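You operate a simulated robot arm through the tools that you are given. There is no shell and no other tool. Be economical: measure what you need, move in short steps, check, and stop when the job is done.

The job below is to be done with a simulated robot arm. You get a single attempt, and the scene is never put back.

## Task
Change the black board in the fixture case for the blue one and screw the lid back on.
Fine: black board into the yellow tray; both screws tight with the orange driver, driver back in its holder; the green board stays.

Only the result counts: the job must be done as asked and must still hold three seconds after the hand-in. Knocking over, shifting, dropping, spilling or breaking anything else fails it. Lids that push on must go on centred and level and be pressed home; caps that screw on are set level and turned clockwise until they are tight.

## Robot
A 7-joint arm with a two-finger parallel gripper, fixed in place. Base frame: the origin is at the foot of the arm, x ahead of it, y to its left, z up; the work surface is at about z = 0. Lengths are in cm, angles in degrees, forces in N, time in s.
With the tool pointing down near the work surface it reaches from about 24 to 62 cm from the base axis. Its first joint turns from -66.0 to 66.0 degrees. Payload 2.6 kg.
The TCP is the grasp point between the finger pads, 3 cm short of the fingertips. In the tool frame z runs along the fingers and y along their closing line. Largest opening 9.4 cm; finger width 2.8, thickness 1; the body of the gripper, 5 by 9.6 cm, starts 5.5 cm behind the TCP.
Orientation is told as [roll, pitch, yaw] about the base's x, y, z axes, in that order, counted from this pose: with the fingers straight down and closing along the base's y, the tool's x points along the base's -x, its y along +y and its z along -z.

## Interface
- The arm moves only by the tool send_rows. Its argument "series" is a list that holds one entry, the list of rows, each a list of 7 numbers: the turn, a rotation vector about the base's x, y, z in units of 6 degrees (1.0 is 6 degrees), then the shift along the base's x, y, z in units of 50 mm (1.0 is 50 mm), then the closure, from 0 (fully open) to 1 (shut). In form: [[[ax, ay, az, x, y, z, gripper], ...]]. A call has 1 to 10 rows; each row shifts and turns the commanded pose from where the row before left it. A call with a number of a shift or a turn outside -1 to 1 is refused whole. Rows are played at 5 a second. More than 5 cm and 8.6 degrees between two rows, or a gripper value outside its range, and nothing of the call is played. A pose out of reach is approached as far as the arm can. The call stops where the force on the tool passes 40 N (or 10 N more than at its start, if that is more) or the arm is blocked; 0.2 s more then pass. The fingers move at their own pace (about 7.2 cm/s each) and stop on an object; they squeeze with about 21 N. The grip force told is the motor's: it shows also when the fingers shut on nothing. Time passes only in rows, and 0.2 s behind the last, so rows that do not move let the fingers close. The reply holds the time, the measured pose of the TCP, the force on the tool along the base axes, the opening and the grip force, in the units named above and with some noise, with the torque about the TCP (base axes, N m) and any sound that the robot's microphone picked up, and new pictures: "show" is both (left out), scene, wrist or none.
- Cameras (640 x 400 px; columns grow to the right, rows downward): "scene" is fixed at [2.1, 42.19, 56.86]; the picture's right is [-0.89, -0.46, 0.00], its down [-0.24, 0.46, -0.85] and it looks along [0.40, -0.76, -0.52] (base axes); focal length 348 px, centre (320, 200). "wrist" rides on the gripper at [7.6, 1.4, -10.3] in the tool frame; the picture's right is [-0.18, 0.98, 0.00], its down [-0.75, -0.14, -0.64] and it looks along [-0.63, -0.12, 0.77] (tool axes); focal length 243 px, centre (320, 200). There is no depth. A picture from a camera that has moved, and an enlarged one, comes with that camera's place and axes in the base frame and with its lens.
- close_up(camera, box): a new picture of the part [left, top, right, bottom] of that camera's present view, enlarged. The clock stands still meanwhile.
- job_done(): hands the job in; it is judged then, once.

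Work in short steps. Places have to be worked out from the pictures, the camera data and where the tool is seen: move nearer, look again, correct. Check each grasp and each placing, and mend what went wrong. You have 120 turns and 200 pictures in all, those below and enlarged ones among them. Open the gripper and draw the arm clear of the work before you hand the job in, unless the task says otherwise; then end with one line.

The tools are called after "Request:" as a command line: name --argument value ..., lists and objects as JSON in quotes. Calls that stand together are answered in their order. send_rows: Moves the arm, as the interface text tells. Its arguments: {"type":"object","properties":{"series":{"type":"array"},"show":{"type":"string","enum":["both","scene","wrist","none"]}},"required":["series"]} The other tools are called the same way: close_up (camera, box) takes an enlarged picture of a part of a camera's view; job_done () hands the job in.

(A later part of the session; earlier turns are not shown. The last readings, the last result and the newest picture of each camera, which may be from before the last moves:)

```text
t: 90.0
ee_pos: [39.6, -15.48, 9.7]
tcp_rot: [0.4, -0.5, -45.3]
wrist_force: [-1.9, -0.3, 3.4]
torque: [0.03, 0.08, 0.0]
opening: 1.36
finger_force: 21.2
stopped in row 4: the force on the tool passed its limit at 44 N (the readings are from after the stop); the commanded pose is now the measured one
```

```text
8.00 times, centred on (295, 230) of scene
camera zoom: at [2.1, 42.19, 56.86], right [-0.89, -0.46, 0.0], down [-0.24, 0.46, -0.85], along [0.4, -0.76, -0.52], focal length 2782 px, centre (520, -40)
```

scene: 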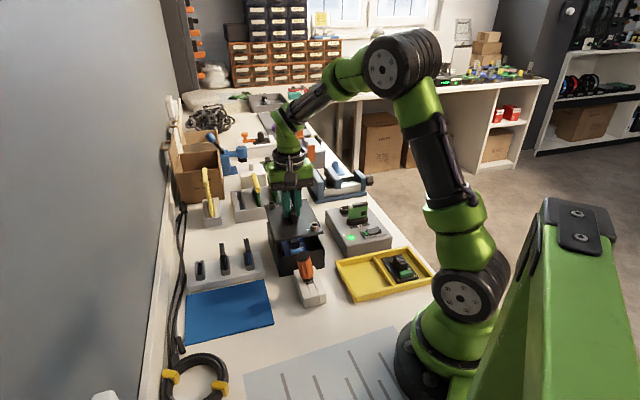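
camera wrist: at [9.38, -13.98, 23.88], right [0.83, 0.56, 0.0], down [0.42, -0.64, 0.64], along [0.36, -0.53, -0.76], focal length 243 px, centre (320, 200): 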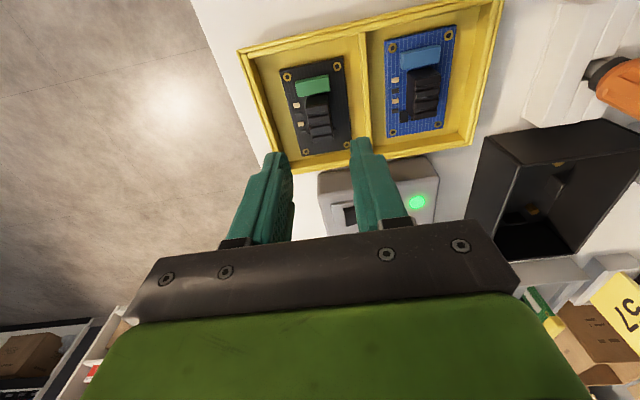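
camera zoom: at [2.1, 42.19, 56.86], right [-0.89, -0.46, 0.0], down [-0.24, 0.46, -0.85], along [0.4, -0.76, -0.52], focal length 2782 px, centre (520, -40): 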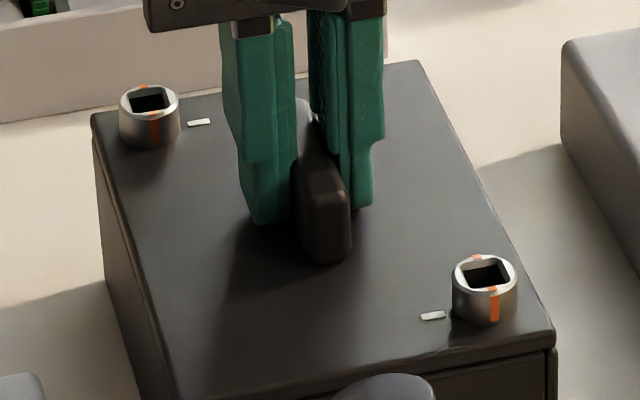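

Solid contact, and the tick marks now match the original closed picture to within about 0.3 px. I'll check the seams closely before releasing.

Request:
close_up --camera "scene" --box '[260, 210, 285, 260]'

Request:
close_up --camera "scene" --box '[270, 240, 330, 280]'

```text
8.00 times, centred on (272, 235) of scene
camera zoom: at [2.1, 42.19, 56.86], right [-0.89, -0.46, 0.0], down [-0.24, 0.46, -0.85], along [0.4, -0.76, -0.52], focal length 2782 px, centre (700, -80)
```

zoom: 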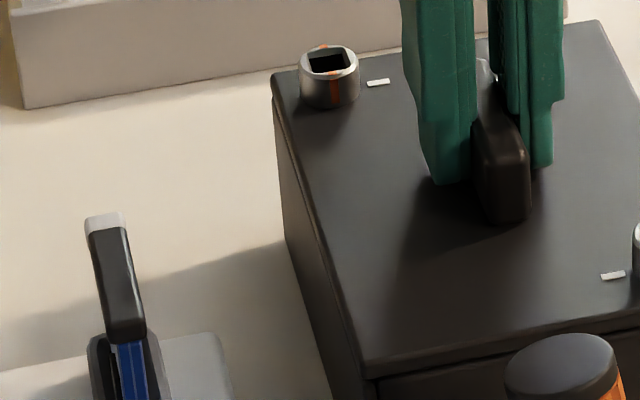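

```text
10.00 times, centred on (300, 260) of scene
camera zoom: at [2.1, 42.19, 56.86], right [-0.89, -0.46, 0.0], down [-0.24, 0.46, -0.85], along [0.4, -0.76, -0.52], focal length 3477 px, centre (520, -400)
```

zoom: 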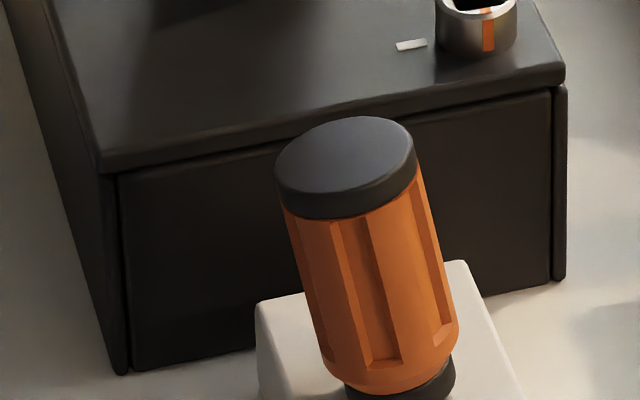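

The lid is down and flush all round. I'll release and rise.

Request:
send_rows --series '[[[0, 0, 0, 0, 0, 0, 0.8], [0, 0, 0, 0, 0, 0, 0.65], [0, 0, 0, 0, 0, 0, 0.65], [0, 0, 0, 0, 0, 0.2, 0.65], [0, 0, 0, 0, 0, 0.5, 0.65], [0, 0, 0, 0, 0, 0.8, 0.65], [0, 0, 0, 0, 0, 0.8, 0.65]]]' --show "wrist"

Request:
close_up --camera "scene" --box '[255, 205, 335, 255]'

Request:
close_up --camera "scene" --box '[285, 240, 345, 310]'

```text
t: 91.6
ee_pos: [39.66, -15.53, 21.02]
tcp_rot: [0.4, -0.4, -45.3]
wrist_force: [-0.5, -0.3, -0.1]
torque: [-0.03, 0.0, 0.03]
opening: 3.28
finger_force: 0.0
camera wrist: at [35.22, -9.11, 31.3], right [0.83, 0.56, 0.01], down [0.42, -0.63, 0.65], along [0.37, -0.53, -0.76], focal length 243 px, centre (320, 200)
```

wrist: 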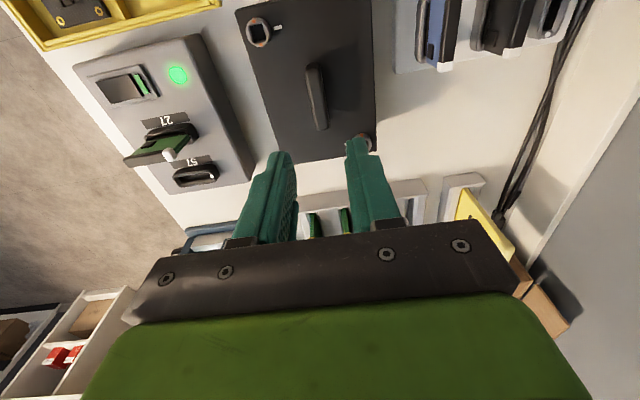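

```text
8.00 times, centred on (295, 230) of scene
camera zoom: at [2.1, 42.19, 56.86], right [-0.89, -0.46, 0.0], down [-0.24, 0.46, -0.85], along [0.4, -0.76, -0.52], focal length 2782 px, centre (520, -40)
```

zoom: 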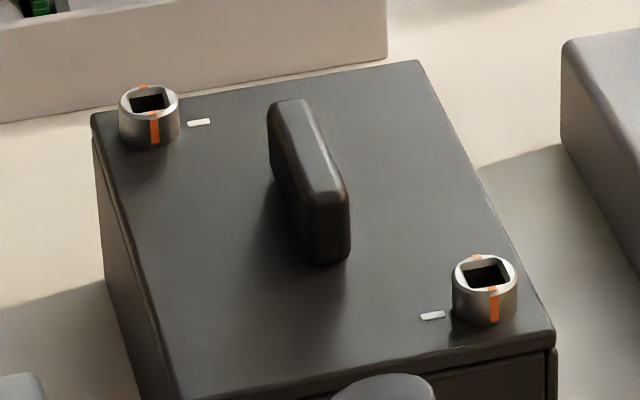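

```text
5.71 times, centred on (315, 275) of scene
camera zoom: at [2.1, 42.19, 56.86], right [-0.89, -0.46, 0.0], down [-0.24, 0.46, -0.85], along [0.4, -0.76, -0.52], focal length 1987 px, centre (349, -229)
```

zoom: 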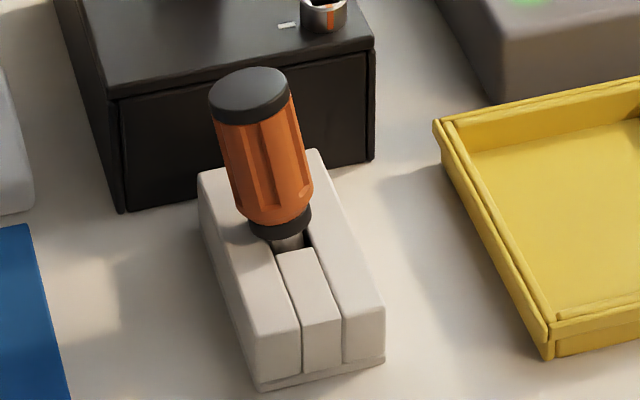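

The lid is on flush. The driver leans about 10° toward +x and isn't fully down in its holder. I'll grip it with the fingers closing along the lean (yaw ≈ -70) to straighten it, then seat it properly.

Request:
send_rows --series '[[[0, 0, -0.82, -0.374, 0.409, 0, 0.36], [0, 0, -0.82, -0.374, 0.409, 0, 0.36], [0, 0, -0.82, -0.374, 0.409, 0, 0.36], [0, 0, -0.82, -0.374, 0.409, 0, 0.36], [0, 0, -0.82, -0.374, 0.409, 0, 0.36], [0, 0, 0, 0, 0, -0.7, 0.36], [0, 0, 0, 0, 0, -0.5, 0.36], [0, 0, 0, 0, 0, 0, 0.36]]]' --show "wrist"

Request:
close_up --camera "scene" --box '[275, 200, 355, 310]'

```text
t: 93.4
ee_pos: [29.97, -5.22, 15.08]
tcp_rot: [0.4, -0.6, -69.8]
wrist_force: [0.2, -0.1, -0.5]
torque: [0.0, -0.03, 0.02]
opening: 6.02
finger_force: 0.1
camera wrist: at [28.62, 2.55, 25.39], right [0.99, 0.17, 0.01], down [0.12, -0.75, 0.65], along [0.11, -0.64, -0.76], focal length 243 px, centre (320, 200)
```

wrist: 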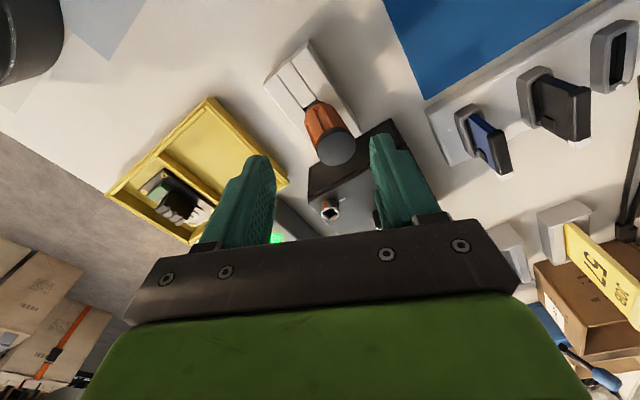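

```text
3.64 times, centred on (315, 255) of scene
camera zoom: at [2.1, 42.19, 56.86], right [-0.89, -0.46, 0.0], down [-0.24, 0.46, -0.85], along [0.4, -0.76, -0.52], focal length 1264 px, centre (338, 0)
```

zoom: 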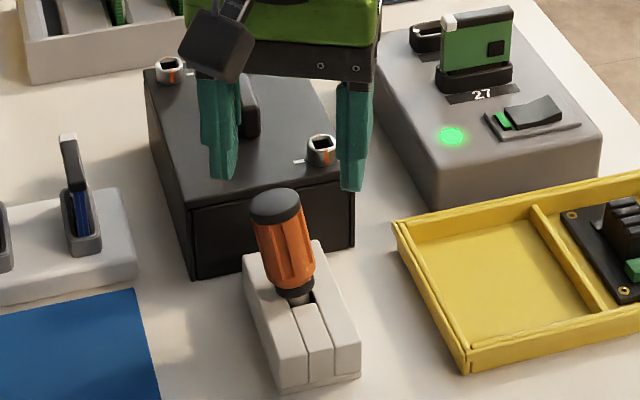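

The driver leans mainly toward +x. I'll turn to yaw ≈ -80, level the tool, and descend around the handle with a wide opening.

Request:
send_rows --series '[[[-0.067, 0.1, -0.85, 0.06, -0.03, 0, 0.36], [0, 0, -0.85, 0.04, 0, -0.1, 0.36], [0, 0, 0, 0, 0, -0.4, 0.36], [0, 0, 0, 0, 0, -0.4, 0.36], [0, 0, 0, 0, 0, -0.35, 0.36], [0, 0, 0, 0, 0, -0.2, 0.36], [0, 0, 0, 0, 0, 0, 0.36]]]' --show "wrist"

Request:
close_up --camera "scene" --box '[275, 220, 345, 310]'

```text
t: 95.0
ee_pos: [30.58, -5.45, 7.82]
tcp_rot: [-0.3, -0.6, -80.0]
wrist_force: [-0.7, -0.5, -1.1]
torque: [-0.01, -0.05, 0.01]
opening: 6.01
finger_force: 0.1
camera wrist: at [30.74, 2.47, 18.07], right [1.0, -0.01, 0.0], down [-0.01, -0.76, 0.65], along [-0.01, -0.65, -0.76], focal length 243 px, centre (320, 200)
```

wrist: 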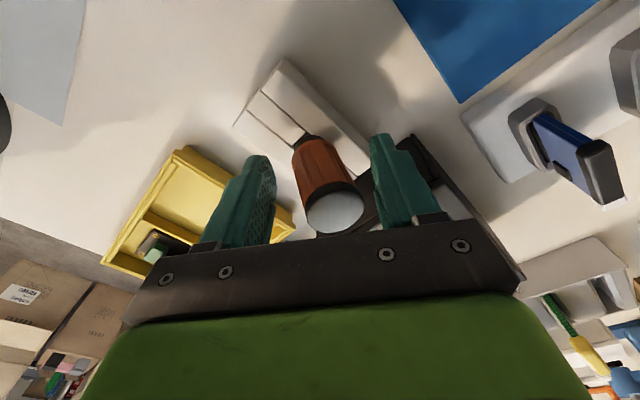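

```text
4.44 times, centred on (310, 265) of scene
camera zoom: at [2.1, 42.19, 56.86], right [-0.89, -0.46, 0.0], down [-0.24, 0.46, -0.85], along [0.4, -0.76, -0.52], focal length 1546 px, centre (364, -89)
```

zoom: 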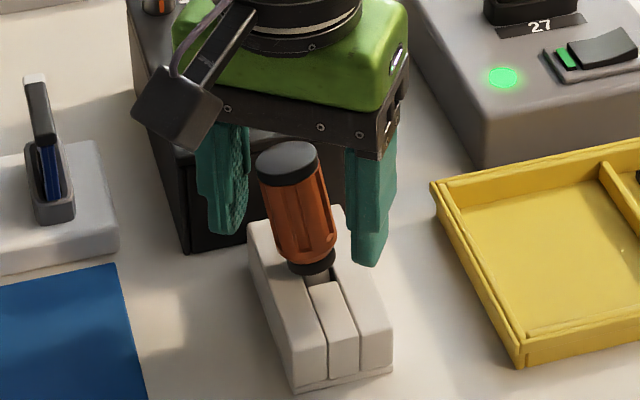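

I'll shift to the hole's x (29.7) so that closing pulls the driver upright, then close.

Request:
send_rows --series '[[[0, 0, 0, -0.08, 0, 0, 0.36], [0, 0, 0, -0.09, 0, 0, 0.36], [0, 0, 0, 0, 0, 0, 0.7], [0, 0, 0, 0, 0, 0, 1], [0, 0, 0, 0, 0, 0, 1], [0, 0, 0, 0, 0, 0, 1], [0, 0, 0, 0, 0, 0, 1]]]' --show "wrist"

Request:
close_up --camera "scene" --box '[275, 220, 345, 310]'

```text
t: 96.6
ee_pos: [29.88, -5.55, 7.76]
tcp_rot: [-0.3, -0.7, -80.0]
wrist_force: [-1.1, 0.3, 2.7]
torque: [-0.01, 0.09, -0.02]
opening: 3.17
finger_force: 20.7
camera wrist: at [30.04, 2.38, 18.07], right [1.0, -0.01, 0.0], down [-0.01, -0.76, 0.65], along [-0.01, -0.65, -0.76], focal length 243 px, centre (320, 200)
```

wrist: 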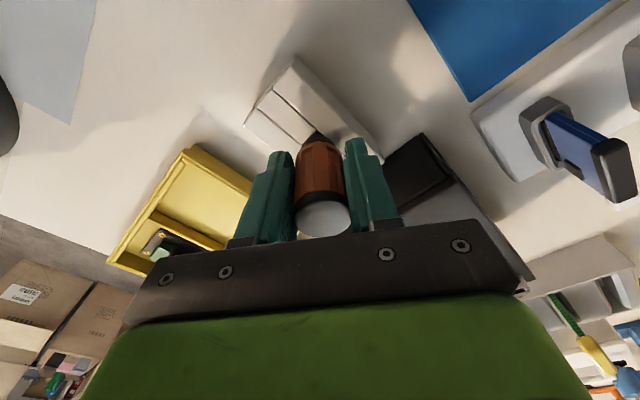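

```text
4.44 times, centred on (310, 265) of scene
camera zoom: at [2.1, 42.2, 56.86], right [-0.89, -0.46, 0.0], down [-0.24, 0.46, -0.85], along [0.4, -0.76, -0.52], focal length 1546 px, centre (364, -89)
```

zoom: 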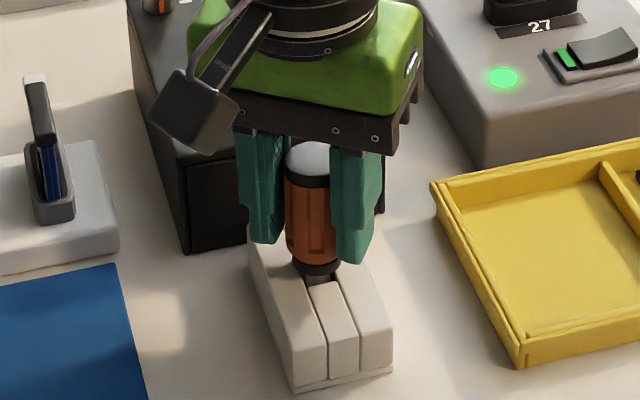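

It's nearly upright, but an opening of 3.17 shows a slight residual tilt from the hole. I'll lift the bit out so it squares up in the pads.

Request:
send_rows --series '[[[0, 0, 0, 0, 0, 0.1, 1], [0, 0, 0, 0, 0, 0.2, 1], [0, 0, 0, 0, 0, 0.3, 1], [0, 0, 0, 0, 0, 0.3, 1], [0, 0, 0, 0, 0, 0.3, 1], [0, 0, 0, 0, 0, 0, 1]]]' --show "none"

Request:
close_up --camera "scene" --box '[275, 200, 345, 290]'

Request:
close_up --camera "wrist" --box '[280, 70, 360, 240]'

```text
t: 98.0
ee_pos: [29.86, -5.56, 14.0]
tcp_rot: [-0.3, -0.7, -80.0]
wrist_force: [0.3, 1.0, -1.0]
torque: [0.0, 0.03, 0.05]
opening: 3.17
finger_force: 20.9
```

```text
4.44 times, centred on (310, 245) of scene
camera zoom: at [2.1, 42.19, 56.86], right [-0.89, -0.46, 0.0], down [-0.24, 0.46, -0.85], along [0.4, -0.76, -0.52], focal length 1546 px, centre (364, 0)
```

zoom: 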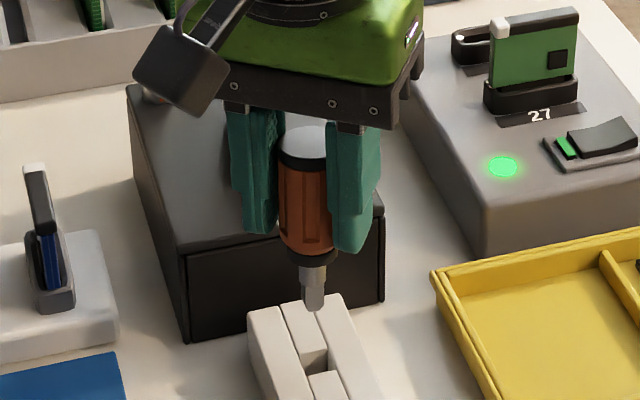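

```text
2.35 times, centred on (320, 155) of wrist
camera zoom: at [30.08, 2.47, 24.21], right [1.0, -0.01, 0.0], down [-0.01, -0.76, 0.65], along [-0.01, -0.65, -0.76], focal length 571 px, centre (320, 306)
```

zoom: 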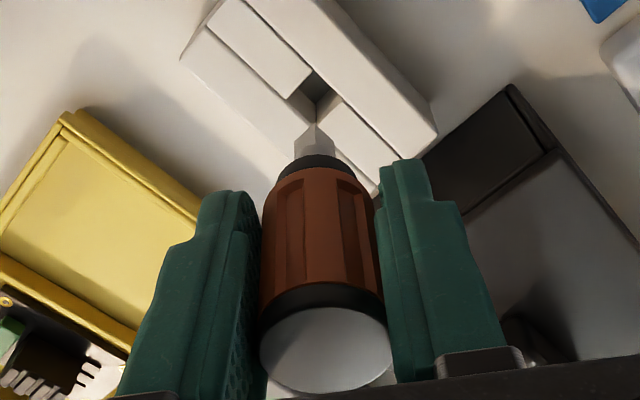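

The driver is held nearly straight and squared to the hole. I'll reinsert it and push it fully home so it stands upright, then regrip at a yaw that leaves room to turn clockwise.

Request:
send_rows --series '[[[0, 0, 0, 0, 0.01, -0.3, 1], [0, 0, 0, 0, 0, -0.3, 1], [0, 0, 0, 0, 0, -0.2, 1], [0, 0, 0, 0, 0, -0.2, 1], [0, 0, 0, 0, 0, -0.1, 1], [0, 0, 0, 0, 0, -0.1, 1], [0, 0, 0, 0, 0, -0.06, 1], [0, 0, 0, 0, 0, -0.04, 1], [0, 0, 0, 0, 0, -0.04, 1], [0, 0, 0, 0, 0, -0.04, 1]]]' --show "none"

Request:
close_up --camera "scene" --box '[285, 240, 335, 310]'

Request:
close_up --camera "wrist" --box '[280, 70, 360, 240]'

```text
t: 100.2
ee_pos: [29.84, -5.26, 7.0]
tcp_rot: [-0.1, -0.7, -79.9]
wrist_force: [4.7, -1.8, 15.0]
torque: [-0.04, -0.27, -0.04]
opening: 2.95
finger_force: 20.8
```

```text
5.71 times, centred on (310, 275) of scene
camera zoom: at [2.09, 42.2, 56.86], right [-0.89, -0.46, 0.0], down [-0.24, 0.46, -0.85], along [0.4, -0.76, -0.52], focal length 1987 px, centre (377, -229)
```

zoom: 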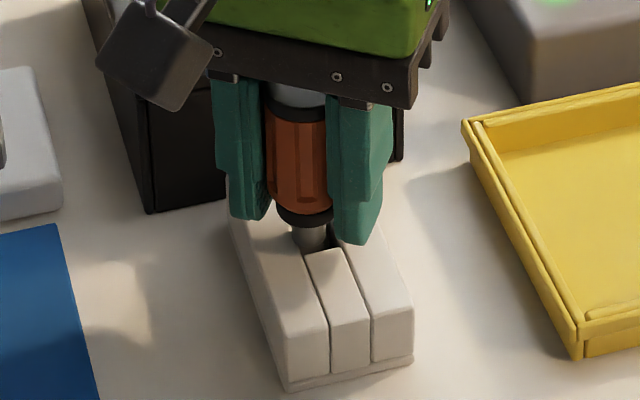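

```text
2.35 times, centred on (320, 155) of wrist
camera zoom: at [30.05, 2.58, 17.22], right [1.0, -0.01, 0.0], down [-0.01, -0.76, 0.65], along [-0.01, -0.65, -0.76], focal length 571 px, centre (320, 306)
```

zoom: 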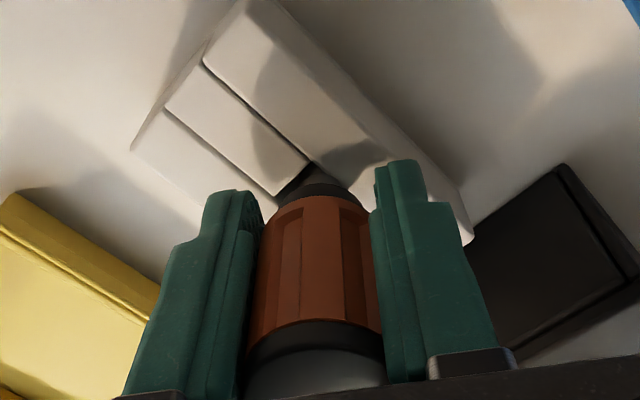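

The neck is still visible, so the driver isn't fully seated, and the side force says move +x. I'll shift slightly and wiggle the yaw while easing down.

Request:
send_rows --series '[[[0, 0, 0, 0.02, -0.02, 0.02, 1], [0, 0, 0.7, 0, 0, -0.03, 1], [0, 0, 0.7, 0, 0, -0.02, 1], [0, 0, -0.7, 0, 0, -0.02, 1], [0, 0, -0.7, 0, 0, -0.02, 1], [0, 0, -0.7, 0, 0, -0.01, 1], [0, 0, 0.7, 0, 0, -0.01, 1]]]' --show "none"

Request:
close_up --camera "scene" --box '[285, 240, 335, 310]'

```text
t: 101.8
ee_pos: [29.92, -5.62, 6.52]
tcp_rot: [-0.2, -0.7, -80.0]
wrist_force: [0.0, 2.1, 9.0]
torque: [0.15, -0.11, -0.01]
opening: 2.89
finger_force: 21.2
```

```text
5.71 times, centred on (310, 275) of scene
camera zoom: at [2.1, 42.2, 56.86], right [-0.89, -0.46, 0.0], down [-0.24, 0.46, -0.85], along [0.4, -0.76, -0.52], focal length 1987 px, centre (377, -229)
```

zoom: 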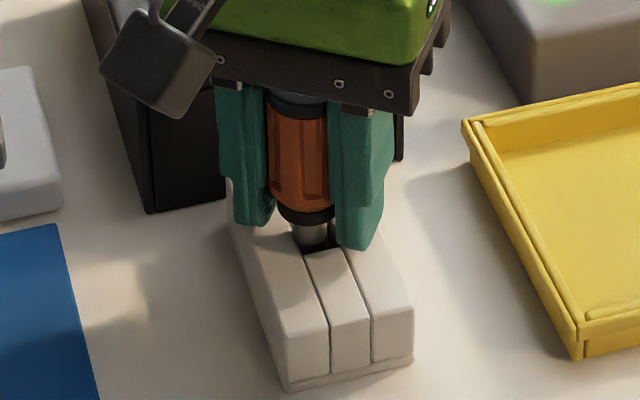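

The dark gap to the right of the neck shows the bit sits about 0.3 cm too far in +x. I'll lift slightly, recentre on the original stow point (29.6,-5.48), and push down again.

Request:
send_rows --series '[[[0, 0, 0, 0, 0, 0.1, 1], [0, 0, 0, -0.06, 0.024, 0, 1], [0, 0, 0, 0, 0, -0.06, 1], [0, 0, 0, 0, 0, -0.06, 1], [0, 0, 0, 0, 0, -0.04, 1], [0, 0, 0, 0, 0, -0.03, 1]]]' --show "none"

Request:
close_up --camera "scene" --box '[285, 240, 335, 310]'

```text
t: 103.2
ee_pos: [29.83, -5.38, 6.2]
tcp_rot: [-0.1, -0.7, -79.9]
wrist_force: [2.0, -2.3, 15.8]
torque: [0.0, -0.11, -0.04]
opening: 2.85
finger_force: 21.2
```

```text
5.71 times, centred on (310, 275) of scene
camera zoom: at [2.09, 42.2, 56.86], right [-0.89, -0.46, 0.0], down [-0.24, 0.46, -0.85], along [0.4, -0.76, -0.52], focal length 1987 px, centre (377, -229)
```

zoom: 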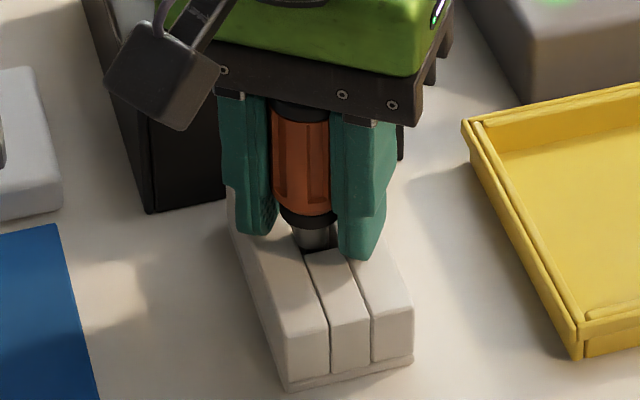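

The square bit is fully in and the wider neck is catching on the hole's edge, so centring needs to be within about 1 mm. I'll look closely from both cameras.

Request:
close_up --camera "scene" --box '[300, 270, 320, 290]'

Request:
close_up --camera "wrist" --box '[295, 120, 345, 170]'

```text
16.00 times, centred on (310, 280) of scene
camera zoom: at [2.09, 42.2, 56.86], right [-0.89, -0.46, 0.0], down [-0.24, 0.46, -0.85], along [0.4, -0.76, -0.52], focal length 5564 px, centre (480, -1080)
```

zoom: 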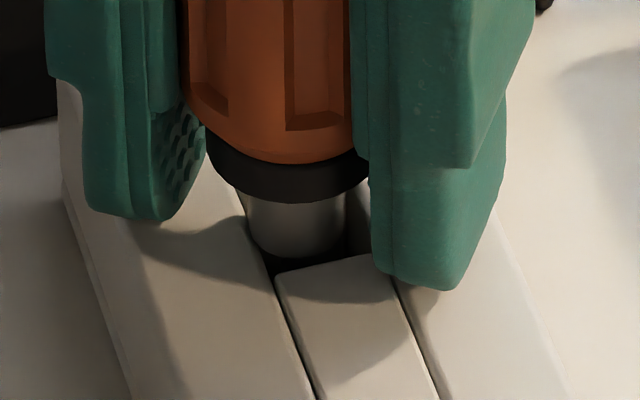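

```text
8.00 times, centred on (320, 145) of wrist
camera zoom: at [29.91, 2.47, 16.41], right [1.0, -0.01, 0.0], down [-0.01, -0.76, 0.65], along [-0.01, -0.65, -0.76], focal length 1941 px, centre (320, 640)
```

zoom: 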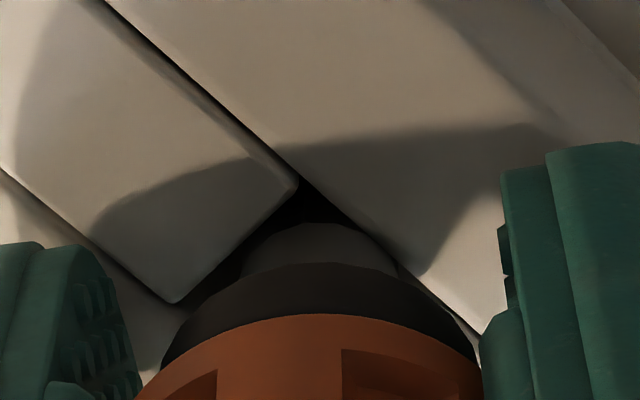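

The neck overlaps the +x rail by about 0.2 cm. I'll raise a touch, shift (-0.14,-0.14), and push down.

Request:
send_rows --series '[[[0, 0, 0, 0, 0, 0.04, 1], [0, 0, 0, -0.03, -0.03, 0, 1], [0, 0, 0, 0, 0, -0.05, 1], [0, 0, 0, 0, 0, -0.03, 1], [0, 0, 0, 0, 0, -0.03, 1]]]' --show "none"

Request:
close_up --camera "scene" --box '[300, 270, 320, 290]'

Request:
close_up --camera "wrist" --box '[295, 120, 345, 170]'

```text
t: 104.3
ee_pos: [29.58, -5.56, 5.96]
tcp_rot: [-0.2, -0.5, -80.1]
wrist_force: [-2.4, -0.3, 4.9]
torque: [0.03, 0.06, 0.02]
opening: 2.88
finger_force: 21.3
stopped in row 5: the force on the tool passed its limit at 49 N (the readings are from after the stop); the commanded pose is now the measured one
```

```text
16.00 times, centred on (310, 280) of scene
camera zoom: at [2.1, 42.19, 56.86], right [-0.89, -0.46, 0.0], down [-0.24, 0.46, -0.85], along [0.4, -0.76, -0.52], focal length 5564 px, centre (480, -1080)
```

zoom: 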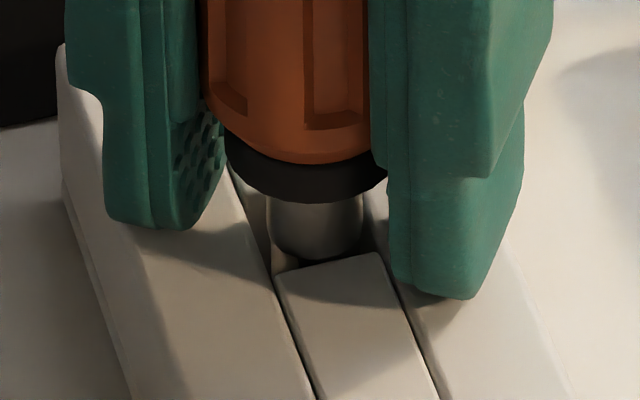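

```text
8.00 times, centred on (320, 145) of wrist
camera zoom: at [29.73, 2.31, 16.25], right [1.0, -0.01, 0.0], down [-0.01, -0.76, 0.65], along [-0.01, -0.65, -0.76], focal length 1941 px, centre (320, 640)
```

zoom: 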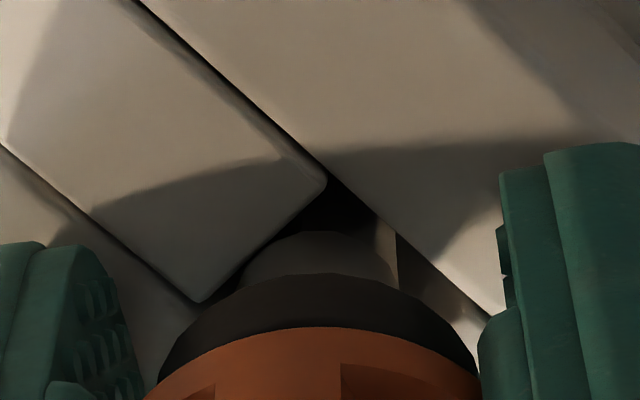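

The neck is now between the rails but abuts the front block, and my fingertips may be touching the holder. I'll shift 0.1 cm along the rail, release so it can drop in, then regrip higher.

Request:
send_rows --series '[[[0, 0, 0, 0, 0, 0.03, 1], [0, 0, 0, 0.016, -0.016, 0, 1], [0, 0, 0, 0, 0, 0, 0.9], [0, 0, 0, 0, 0, 0, 0.62], [0, 0, 0, 0, 0, 0, 0.62], [0, 0, 0, 0, 0, 0, 0.62]]]' --show "none"

Request:
close_up --camera "scene" --box '[285, 240, 335, 310]'

Request:
close_up --camera "wrist" --box '[280, 100, 360, 240]'

```text
t: 105.7
ee_pos: [29.61, -5.75, 6.08]
tcp_rot: [-0.2, -0.6, -80.1]
wrist_force: [-0.4, -0.1, 0.2]
torque: [0.01, -0.01, -0.03]
opening: 3.55
finger_force: 0.0
```

```text
5.71 times, centred on (310, 275) of scene
camera zoom: at [2.1, 42.19, 56.86], right [-0.89, -0.46, 0.0], down [-0.24, 0.46, -0.85], along [0.4, -0.76, -0.52], focal length 1987 px, centre (377, -229)
```

zoom: 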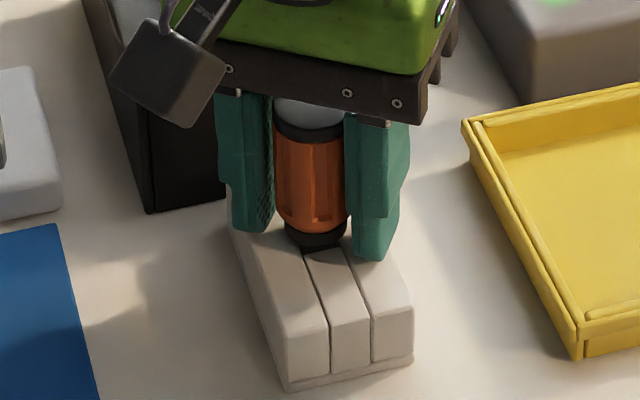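

```text
2.86 times, centred on (320, 170) of wrist
camera zoom: at [29.86, 2.23, 16.34], right [1.0, -0.01, 0.0], down [-0.01, -0.76, 0.65], along [-0.01, -0.65, -0.76], focal length 693 px, centre (320, 286)
```

zoom: 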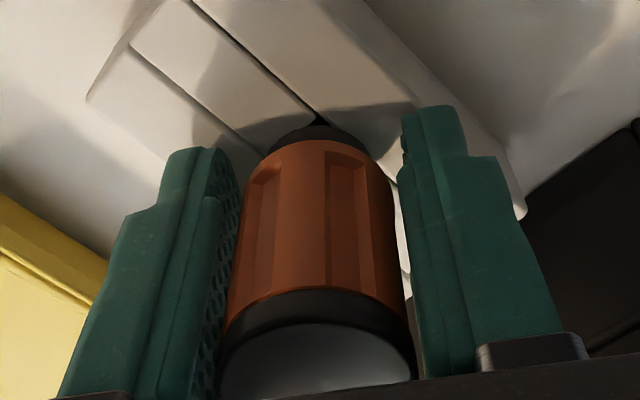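

It dropped fully home and stands upright. I'll rise, turn the gripper to yaw ≈ +28 so there's room for a clockwise turn, and come back down on it.

Request:
send_rows --series '[[[0, 0, 0, 0, 0, 0.5, 0.6], [0, 0, 0, 0, 0, 0.8, 0.6], [0, 0, 0, 0, 0, 0.7, 0.55], [0, 0, 1, 0, 0, 0, 0.55], [0, 0, 1, 0, 0, 0, 0.55], [0, 0, 1, 0, 0, 0, 0.55], [0, 0, 1, 0, 0, 0, 0.55], [0, 0, 1, 0, 0, 0, 0.55], [0, 0, 1, 0, 0, 0, 0.55], [0, 0, 1, 0, 0, 0, 0.55]]]' --show "none"

Request:
send_rows --series '[[[0, 0, 1, 0, 0, 0, 0.55], [0, 0, 1, 0, 0, 0, 0.55], [0, 0, 1, 0, 0, 0, 0.55], [0, 0, 1, 0, 0, 0, 0.55], [0, 0, 1, 0, 0, 0, 0.55], [0, 0, 1, 0, 0, 0, 0.55], [0, 0, 1, 0, 0, 0, 0.55], [0, 0, 1, 0, 0, 0, 0.55], [0, 0, 1, 0, 0, 0, 0.55], [0, 0, 1, 0, 0, 0, 0.55]]]' --show "none"

Request:
send_rows --series '[[[0, 0, 1, 0, 0, 0, 0.55], [0, 0, 0, 0, 0, 0, 0.55]]]' --show "both"

```text
t: 107.9
ee_pos: [29.55, -5.68, 16.34]
tcp_rot: [-0.2, -0.5, -38.0]
wrist_force: [-0.7, -0.6, 0.7]
torque: [-0.01, 0.04, 0.05]
opening: 4.23
finger_force: 0.1
```

```text
t: 110.1
ee_pos: [29.58, -5.69, 16.27]
tcp_rot: [-0.2, -0.6, 22.1]
wrist_force: [-1.0, 0.0, -0.2]
torque: [-0.05, 0.02, -0.02]
opening: 4.25
finger_force: 0.0
```

```text
t: 110.7
ee_pos: [29.66, -5.71, 16.25]
tcp_rot: [-0.2, -0.5, 27.9]
wrist_force: [-1.5, 0.0, 1.1]
torque: [0.01, -0.02, -0.01]
opening: 4.23
finger_force: 0.1
camera wrist: at [22.21, -8.0, 26.45], right [-0.3, 0.95, 0.0], down [0.72, 0.23, 0.65], along [0.62, 0.19, -0.76], focal length 243 px, centre (320, 200)
```

scene: 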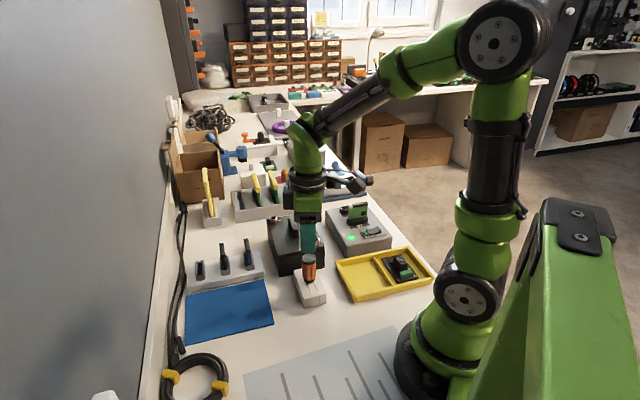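
wrist: 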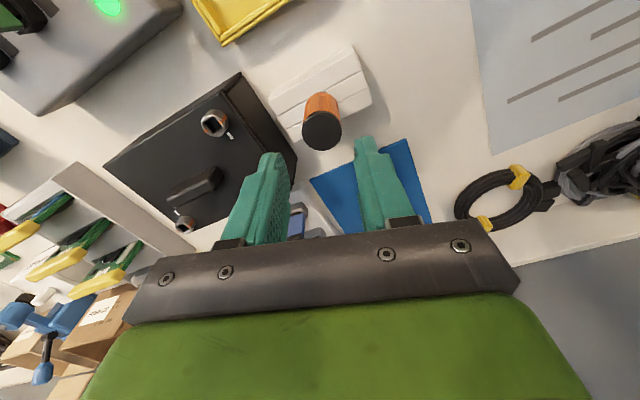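

The driver stands upright and centred. I'll descend to grip height (z≈7.6) with a small levelling.

Request:
send_rows --series '[[[0.03, 0.09, 0, 0, 0.024, -0.33, 0.55], [0, 0, 0, 0, 0, -0.4, 0.55], [0, 0, 0, 0, 0, -0.4, 0.55], [0, 0, 0, 0, 0, -0.4, 0.55], [0, 0, 0, 0, 0, -0.2, 0.55], [0, 0, 0, 0, 0, 0, 0.55]]]' --show "none"

Request:
close_up --camera "wrist" --box '[220, 80, 420, 240]'

```text
t: 112.1
ee_pos: [29.75, -5.56, 7.37]
tcp_rot: [0.2, -0.1, 27.9]
wrist_force: [-1.3, 0.7, 0.7]
torque: [0.0, -0.03, 0.01]
opening: 4.25
finger_force: 0.0
```

```text
2.50 times, centred on (320, 160) of wrist
camera zoom: at [22.41, -7.85, 17.75], right [-0.3, 0.95, 0.0], down [0.73, 0.23, 0.64], along [0.61, 0.19, -0.77], focal length 606 px, centre (320, 300)
```

zoom: 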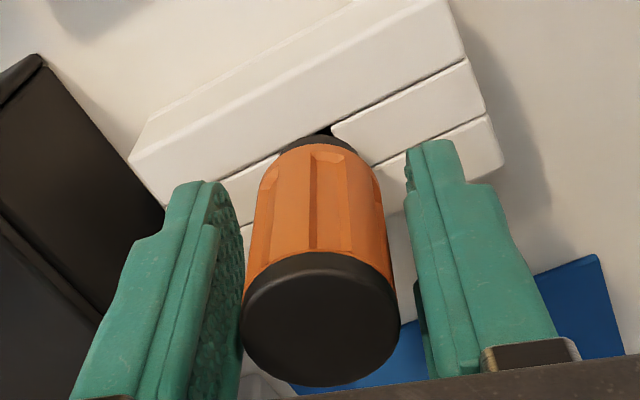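

It's centred, so I'll close, lift out, and check that it's straight.

Request:
send_rows --series '[[[0, 0, 0, 0, 0, 0, 0.8], [0, 0, 0, 0, 0, 0, 1], [0, 0, 0, 0, 0, 0, 1], [0, 0, 0, 0, 0, 0, 1], [0, 0, 0, 0, 0, 0.2, 1], [0, 0, 0, 0, 0, 0.3, 1], [0, 0, 0, 0, 0, 0.5, 1], [0, 0, 0, 0, 0, 0.7, 1], [0, 0, 0, 0, 0, 0.7, 1], [0, 0, 0, 0, 0, 0.2, 1]]]' --show "none"

Request:
close_up --camera "wrist" --box '[280, 70, 360, 240]'

Request:
close_up --camera "scene" --box '[285, 195, 345, 275]'

```text
t: 114.3
ee_pos: [29.83, -5.47, 20.37]
tcp_rot: [0.2, -0.1, 28.0]
wrist_force: [0.8, 0.1, 0.5]
torque: [0.03, -0.02, 0.0]
opening: 2.89
finger_force: 20.9
```

```text
2.35 times, centred on (320, 155) of wrist
camera zoom: at [22.34, -7.82, 30.67], right [-0.3, 0.95, 0.0], down [0.73, 0.23, 0.64], along [0.61, 0.19, -0.77], focal length 571 px, centre (320, 306)
```

zoom: 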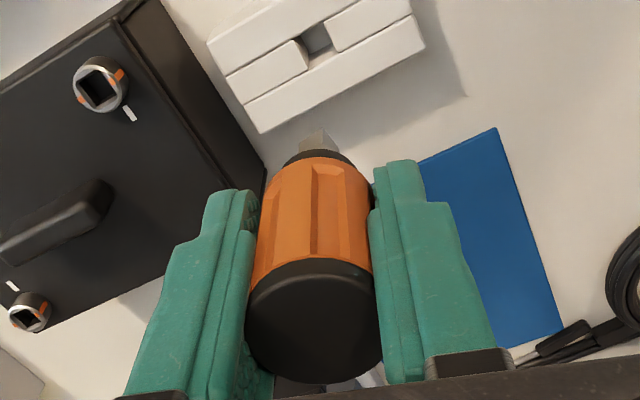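

```text
5.00 times, centred on (315, 235) of scene
camera zoom: at [2.1, 42.19, 56.86], right [-0.89, -0.46, 0.0], down [-0.24, 0.46, -0.85], along [0.4, -0.76, -0.52], focal length 1739 px, centre (345, 25)
```

zoom: 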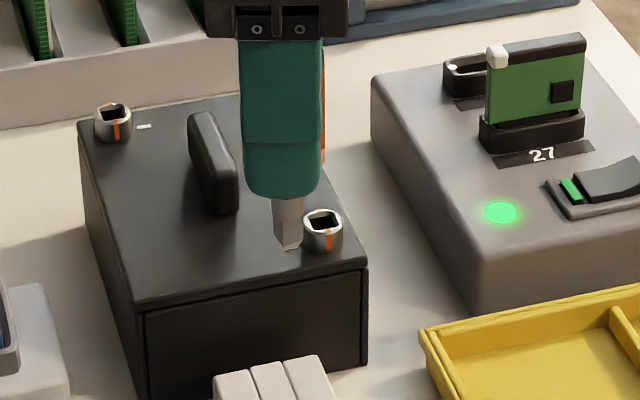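

It's held straight. Now I'll go over screw A to a hover about 1.5 cm above.

Request:
send_rows --series '[[[0, 0, 0, 0.105, -0.326, 0, 1], [0, 0, 0, 0.105, -0.326, 0, 1], [0, 0, 0, 0.105, -0.326, 0, 1], [0, 0, 0, 0.105, -0.326, -0.3, 1], [0, 0, 0, 0.105, -0.326, -0.4, 1], [0, 0, 0, 0, 0, -0.15, 1], [0, 0, 0, 0, 0, 0, 1]]]' --show "none"

Request:
close_up --camera "scene" --box '[300, 215, 335, 250]'

Request:
close_up --camera "wrist" --box '[280, 80, 360, 160]'

```text
t: 115.9
ee_pos: [32.14, -13.66, 16.41]
tcp_rot: [0.2, -0.2, 28.0]
wrist_force: [0.2, -0.2, -1.5]
torque: [0.0, 0.01, 0.0]
opening: 2.89
finger_force: 21.0
```

```text
11.43 times, centred on (318, 232) of scene
camera zoom: at [2.1, 42.19, 56.86], right [-0.89, -0.46, 0.0], down [-0.24, 0.46, -0.85], along [0.4, -0.76, -0.52], focal length 3974 px, centre (349, -171)
```

zoom: 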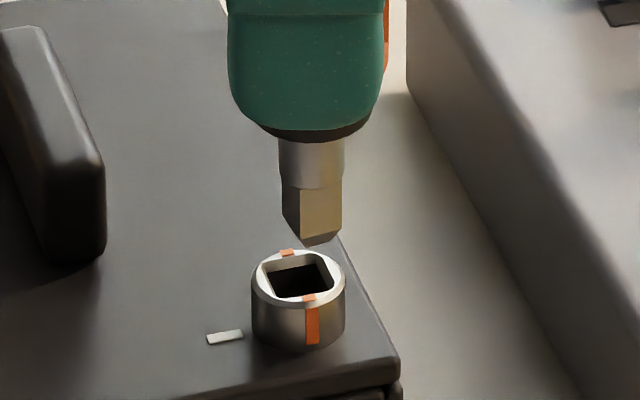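

```text
5.00 times, centred on (320, 120) of wrist
camera zoom: at [24.8, -15.88, 26.65], right [-0.3, 0.95, 0.0], down [0.73, 0.23, 0.64], along [0.61, 0.19, -0.77], focal length 1213 px, centre (320, 600)
```

zoom: 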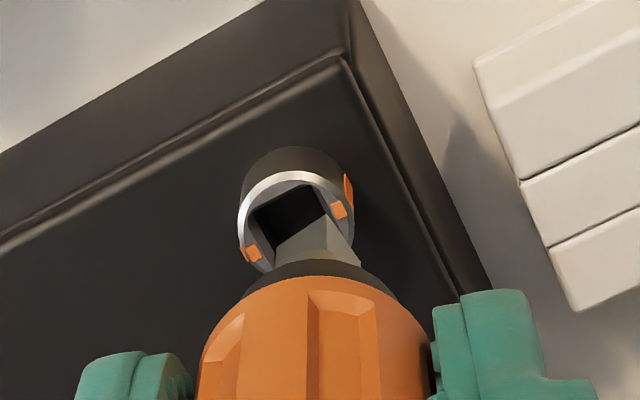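

The bit is about 0.25 cm to the right, matching the pose reading. I'll correct (+0.28,+0.05) and descend gently.

Request:
send_rows --series '[[[0, 0, 0, 0.056, 0.01, 0, 1], [0, 0, 0, 0, 0, -0.12, 1], [0, 0, 0, 0, 0, -0.12, 1], [0, 0, 0, 0, 0, 0, 1]]]' --show "none"

Request:
close_up --camera "scene" --box '[300, 215, 335, 250]'

Request:
close_up --camera "wrist" --box '[280, 90, 360, 150]'

```text
t: 116.9
ee_pos: [32.6, -13.65, 15.04]
tcp_rot: [0.2, -0.2, 27.9]
wrist_force: [-0.7, 0.2, -1.1]
torque: [-0.01, 0.02, 0.0]
opening: 2.86
finger_force: 21.1
```

```text
11.43 times, centred on (318, 232) of scene
camera zoom: at [2.1, 42.19, 56.86], right [-0.89, -0.46, 0.0], down [-0.24, 0.46, -0.85], along [0.4, -0.76, -0.52], focal length 3974 px, centre (349, -171)
```

zoom: 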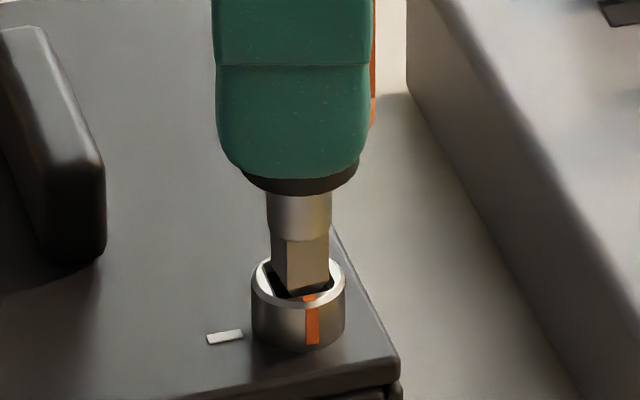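

```text
6.67 times, centred on (320, 120) of wrist
camera zoom: at [25.12, -15.95, 25.38], right [-0.3, 0.95, 0.0], down [0.73, 0.23, 0.64], along [0.61, 0.19, -0.77], focal length 1618 px, centre (320, 733)
```

zoom: 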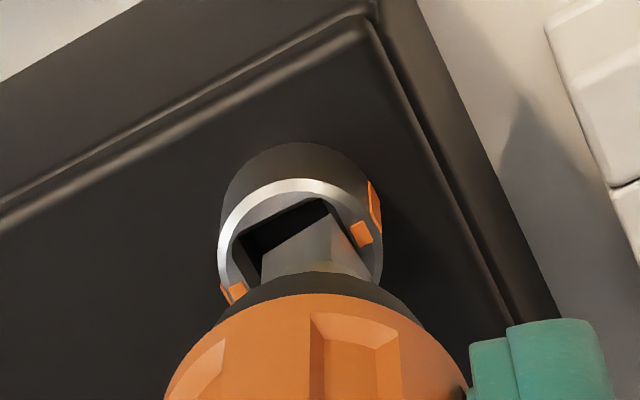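

The bit is entering cleanly. I'll lower it to the socket bottom with light force.

Request:
send_rows --series '[[[0, 0, 0, -0.008, 0, -0.06, 1], [0, 0, 0, 0, 0, -0.04, 1], [0, 0, 0, 0, 0, -0.04, 1], [0, 0, 0, 0, 0, -0.02, 1]]]' --show "none"

Request:
close_up --camera "scene" --box '[300, 215, 335, 250]'

```text
t: 117.9
ee_pos: [32.46, -13.57, 14.33]
tcp_rot: [0.1, -0.2, 28.0]
wrist_force: [0.1, 2.6, 12.8]
torque: [0.15, -0.01, -0.01]
opening: 2.89
finger_force: 21.5
```

```text
11.43 times, centred on (318, 232) of scene
camera zoom: at [2.09, 42.2, 56.86], right [-0.89, -0.46, 0.0], down [-0.24, 0.46, -0.85], along [0.4, -0.76, -0.52], focal length 3974 px, centre (349, -171)
```

zoom: 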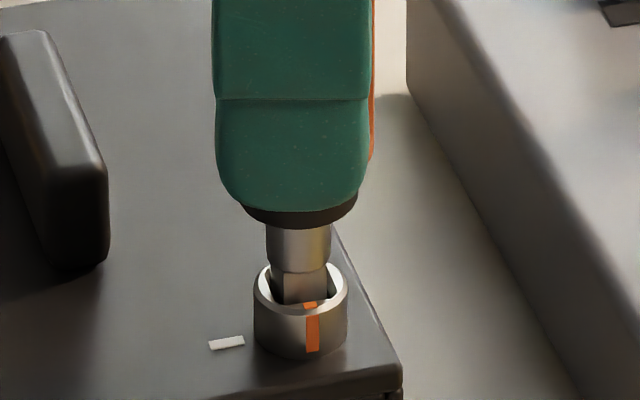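

The bit is seated with 13 N. I'll turn clockwise 60° and then 60° more, watching the torque.

Request:
send_rows --series '[[[0, 0, -1, 0, 0, 0, 1], [0, 0, -1, 0, 0, 0, 1], [0, 0, -1, 0, 0, 0, 1], [0, 0, -1, 0, 0, 0, 1], [0, 0, -1, 0, 0, 0, 1], [0, 0, -1, 0, 0, 0, 1], [0, 0, -1, 0, 0, 0, 1], [0, 0, -1, 0, 0, 0, 1], [0, 0, -1, 0, 0, 0, 1], [0, 0, -1, 0, 0, 0, 1]]]' --show "none"

Request:
send_rows --series '[[[0, 0, -1, 0, 0, 0, 1], [0, 0, -1, 0, 0, 0, 1], [0, 0, -1, 0, 0, 0, 1], [0, 0, -1, 0, 0, 0, 1], [0, 0, -1, 0, 0, 0, 1], [0, 0, -1, 0, 0, 0, 1], [0, 0, -1, 0, 0, 0, 1], [0, 0, -1, 0, 0, 0, 1]]]' --show "none"

Request:
close_up --camera "scene" --box '[300, 215, 335, 250]'

```text
t: 120.1
ee_pos: [32.46, -13.59, 14.34]
tcp_rot: [0.2, 0.0, -32.3]
wrist_force: [-3.3, 2.2, 10.8]
torque: [0.14, 0.27, 0.01]
opening: 2.84
finger_force: 21.1
```

```text
t: 121.9
ee_pos: [32.51, -13.76, 14.3]
tcp_rot: [0.2, -0.1, -80.2]
wrist_force: [-7.8, -1.3, 7.1]
torque: [-0.11, 0.47, 0.18]
opening: 2.87
finger_force: 21.0
```

```text
11.43 times, centred on (318, 232) of scene
camera zoom: at [2.1, 42.2, 56.86], right [-0.89, -0.46, 0.0], down [-0.24, 0.46, -0.85], along [0.4, -0.76, -0.52], focal length 3974 px, centre (349, -171)
```

zoom: 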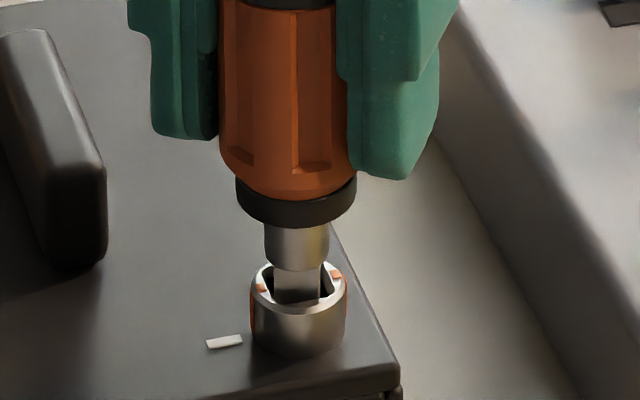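

The mark is at the tick and the torque is rising. I'll turn a bit more to make it firmly tight, easing the x side load.

Request:
send_rows --series '[[[0, 0, -1, -0.012, 0, 0, 1], [0, 0, -1, 0, 0, 0, 1], [0, 0, -1, 0, 0, 0, 1], [0, 0, -0.5, 0, 0, 0, 1]]]' --show "none"

Request:
close_up --camera "scene" --box '[300, 215, 335, 250]'

```text
t: 122.9
ee_pos: [32.44, -13.79, 14.24]
tcp_rot: [0.0, 0.0, -101.2]
wrist_force: [-5.4, -0.9, -0.8]
torque: [-0.03, 0.46, 0.24]
opening: 2.9
finger_force: 21.0
```

```text
11.43 times, centred on (318, 232) of scene
camera zoom: at [2.1, 42.19, 56.86], right [-0.89, -0.46, 0.0], down [-0.24, 0.46, -0.85], along [0.4, -0.76, -0.52], focal length 3974 px, centre (349, -171)
```

zoom: 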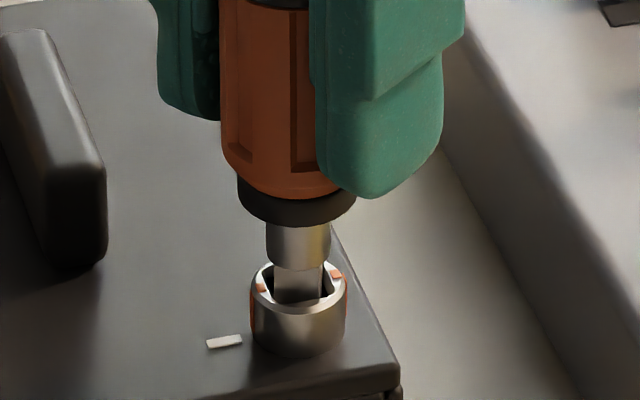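

A is at its stop and the fingers slip at the torque limit, so it's tight. I'll back off 22° to free the bit in the socket, lift out, and turn +90° on the way to screw B.

Request:
send_rows --series '[[[0, 0, 0.92, 0.01, 0, 0, 1], [0, 0, 0.92, 0, 0, 0, 1], [0, 0, 0.92, 0, 0, 0, 1], [0, 0, 0.92, 0, 0, 0, 1], [0, 0, 0, 0, 0, 0.1, 1], [0, 0, 0, 0, 0, 0.2, 1]]]' --show "none"

Request:
close_up --camera "scene" --box '[290, 205, 340, 255]'

```text
t: 124.3
ee_pos: [32.57, -13.75, 15.82]
tcp_rot: [0.2, -0.1, -78.9]
wrist_force: [0.1, 0.6, -1.0]
torque: [0.02, -0.01, 0.01]
opening: 2.88
finger_force: 20.6
```

```text
8.00 times, centred on (315, 230) of scene
camera zoom: at [2.1, 42.19, 56.86], right [-0.89, -0.46, 0.0], down [-0.24, 0.46, -0.85], along [0.4, -0.76, -0.52], focal length 2782 px, centre (360, -40)
```

zoom: 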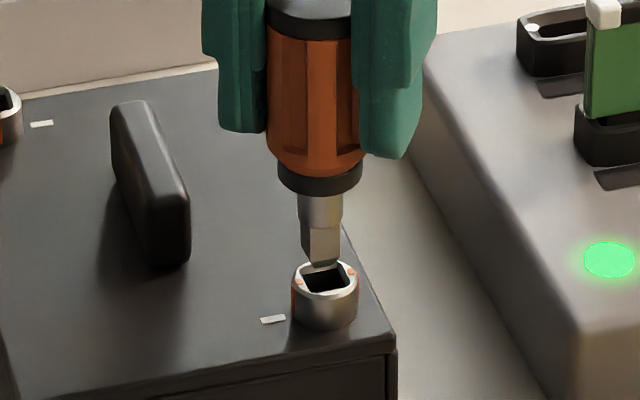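

The bit came free without disturbing the lid, and A's marks sit on the tick. Now over to screw B.

Request:
send_rows --series '[[[0, 0, 0, 0, 0, 0.6, 1], [0, 0, 1, 0.3, -0.064, 0, 1], [0, 0, 1, 0.3, -0.064, 0, 1], [0, 0, 1, 0.3, -0.064, 0, 1], [0, 0, 1, 0.3, -0.064, 0, 1], [0, 0, 1, 0.3, -0.064, 0, 1], [0, 0, 1, 0.3, -0.064, 0, 1], [0, 0, 1, 0.3, -0.064, 0, 1], [0, 0, 1, 0.3, -0.064, 0, 1], [0, 0, 1, 0.3, -0.064, 0, 1]]]' --show "none"

Request:
send_rows --series '[[[0, 0, 1, 0, 0, 0, 1], [0, 0, 1, 0, 0, 0, 1], [0, 0, 1, 0, 0, 0, 1], [0, 0, 1, 0, 0, -0.15, 1], [0, 0, 1, 0, 0, -0.15, 1], [0, 0, 1, 0, 0, -0.15, 1], [0, 0, 0, 0, 0, 0, 1]]]' --show "none"

Request:
close_up --camera "scene" --box '[250, 190, 300, 240]'

Request:
close_up --camera "wrist" --box '[280, 80, 360, 160]'

```text
t: 126.5
ee_pos: [46.09, -16.51, 18.71]
tcp_rot: [0.2, -0.1, -24.8]
wrist_force: [-0.1, 0.4, 0.2]
torque: [0.0, -0.01, -0.01]
opening: 2.86
finger_force: 21.1
```

```text
t: 128.1
ee_pos: [46.12, -16.65, 16.47]
tcp_rot: [0.2, -0.2, 11.2]
wrist_force: [-0.1, 0.5, -0.3]
torque: [-0.04, 0.0, 0.01]
opening: 2.87
finger_force: 21.3
```

```text
8.00 times, centred on (275, 215) of scene
camera zoom: at [2.1, 42.19, 56.86], right [-0.89, -0.46, 0.0], down [-0.24, 0.46, -0.85], along [0.4, -0.76, -0.52], focal length 2782 px, centre (680, 80)
```

zoom: 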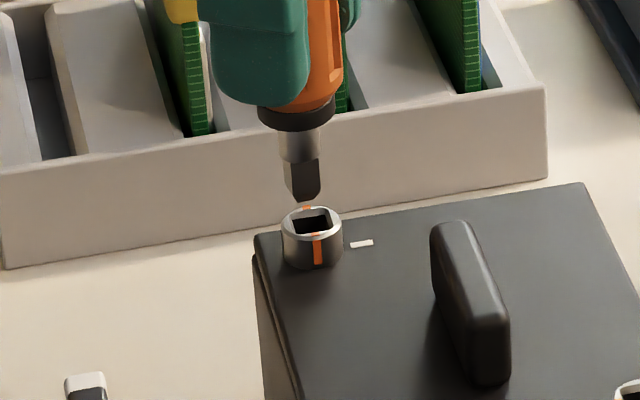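

```text
5.00 times, centred on (320, 120) of wrist
camera zoom: at [38.44, -16.67, 26.74], right [-0.01, 1.0, 0.0], down [0.77, 0.01, 0.64], along [0.64, 0.01, -0.77], focal length 1213 px, centre (320, 600)
```

zoom: 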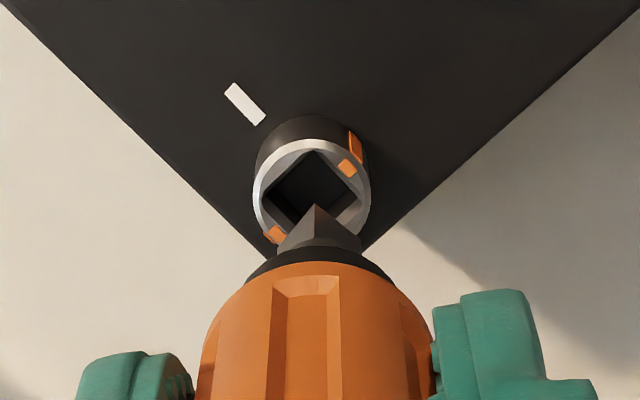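

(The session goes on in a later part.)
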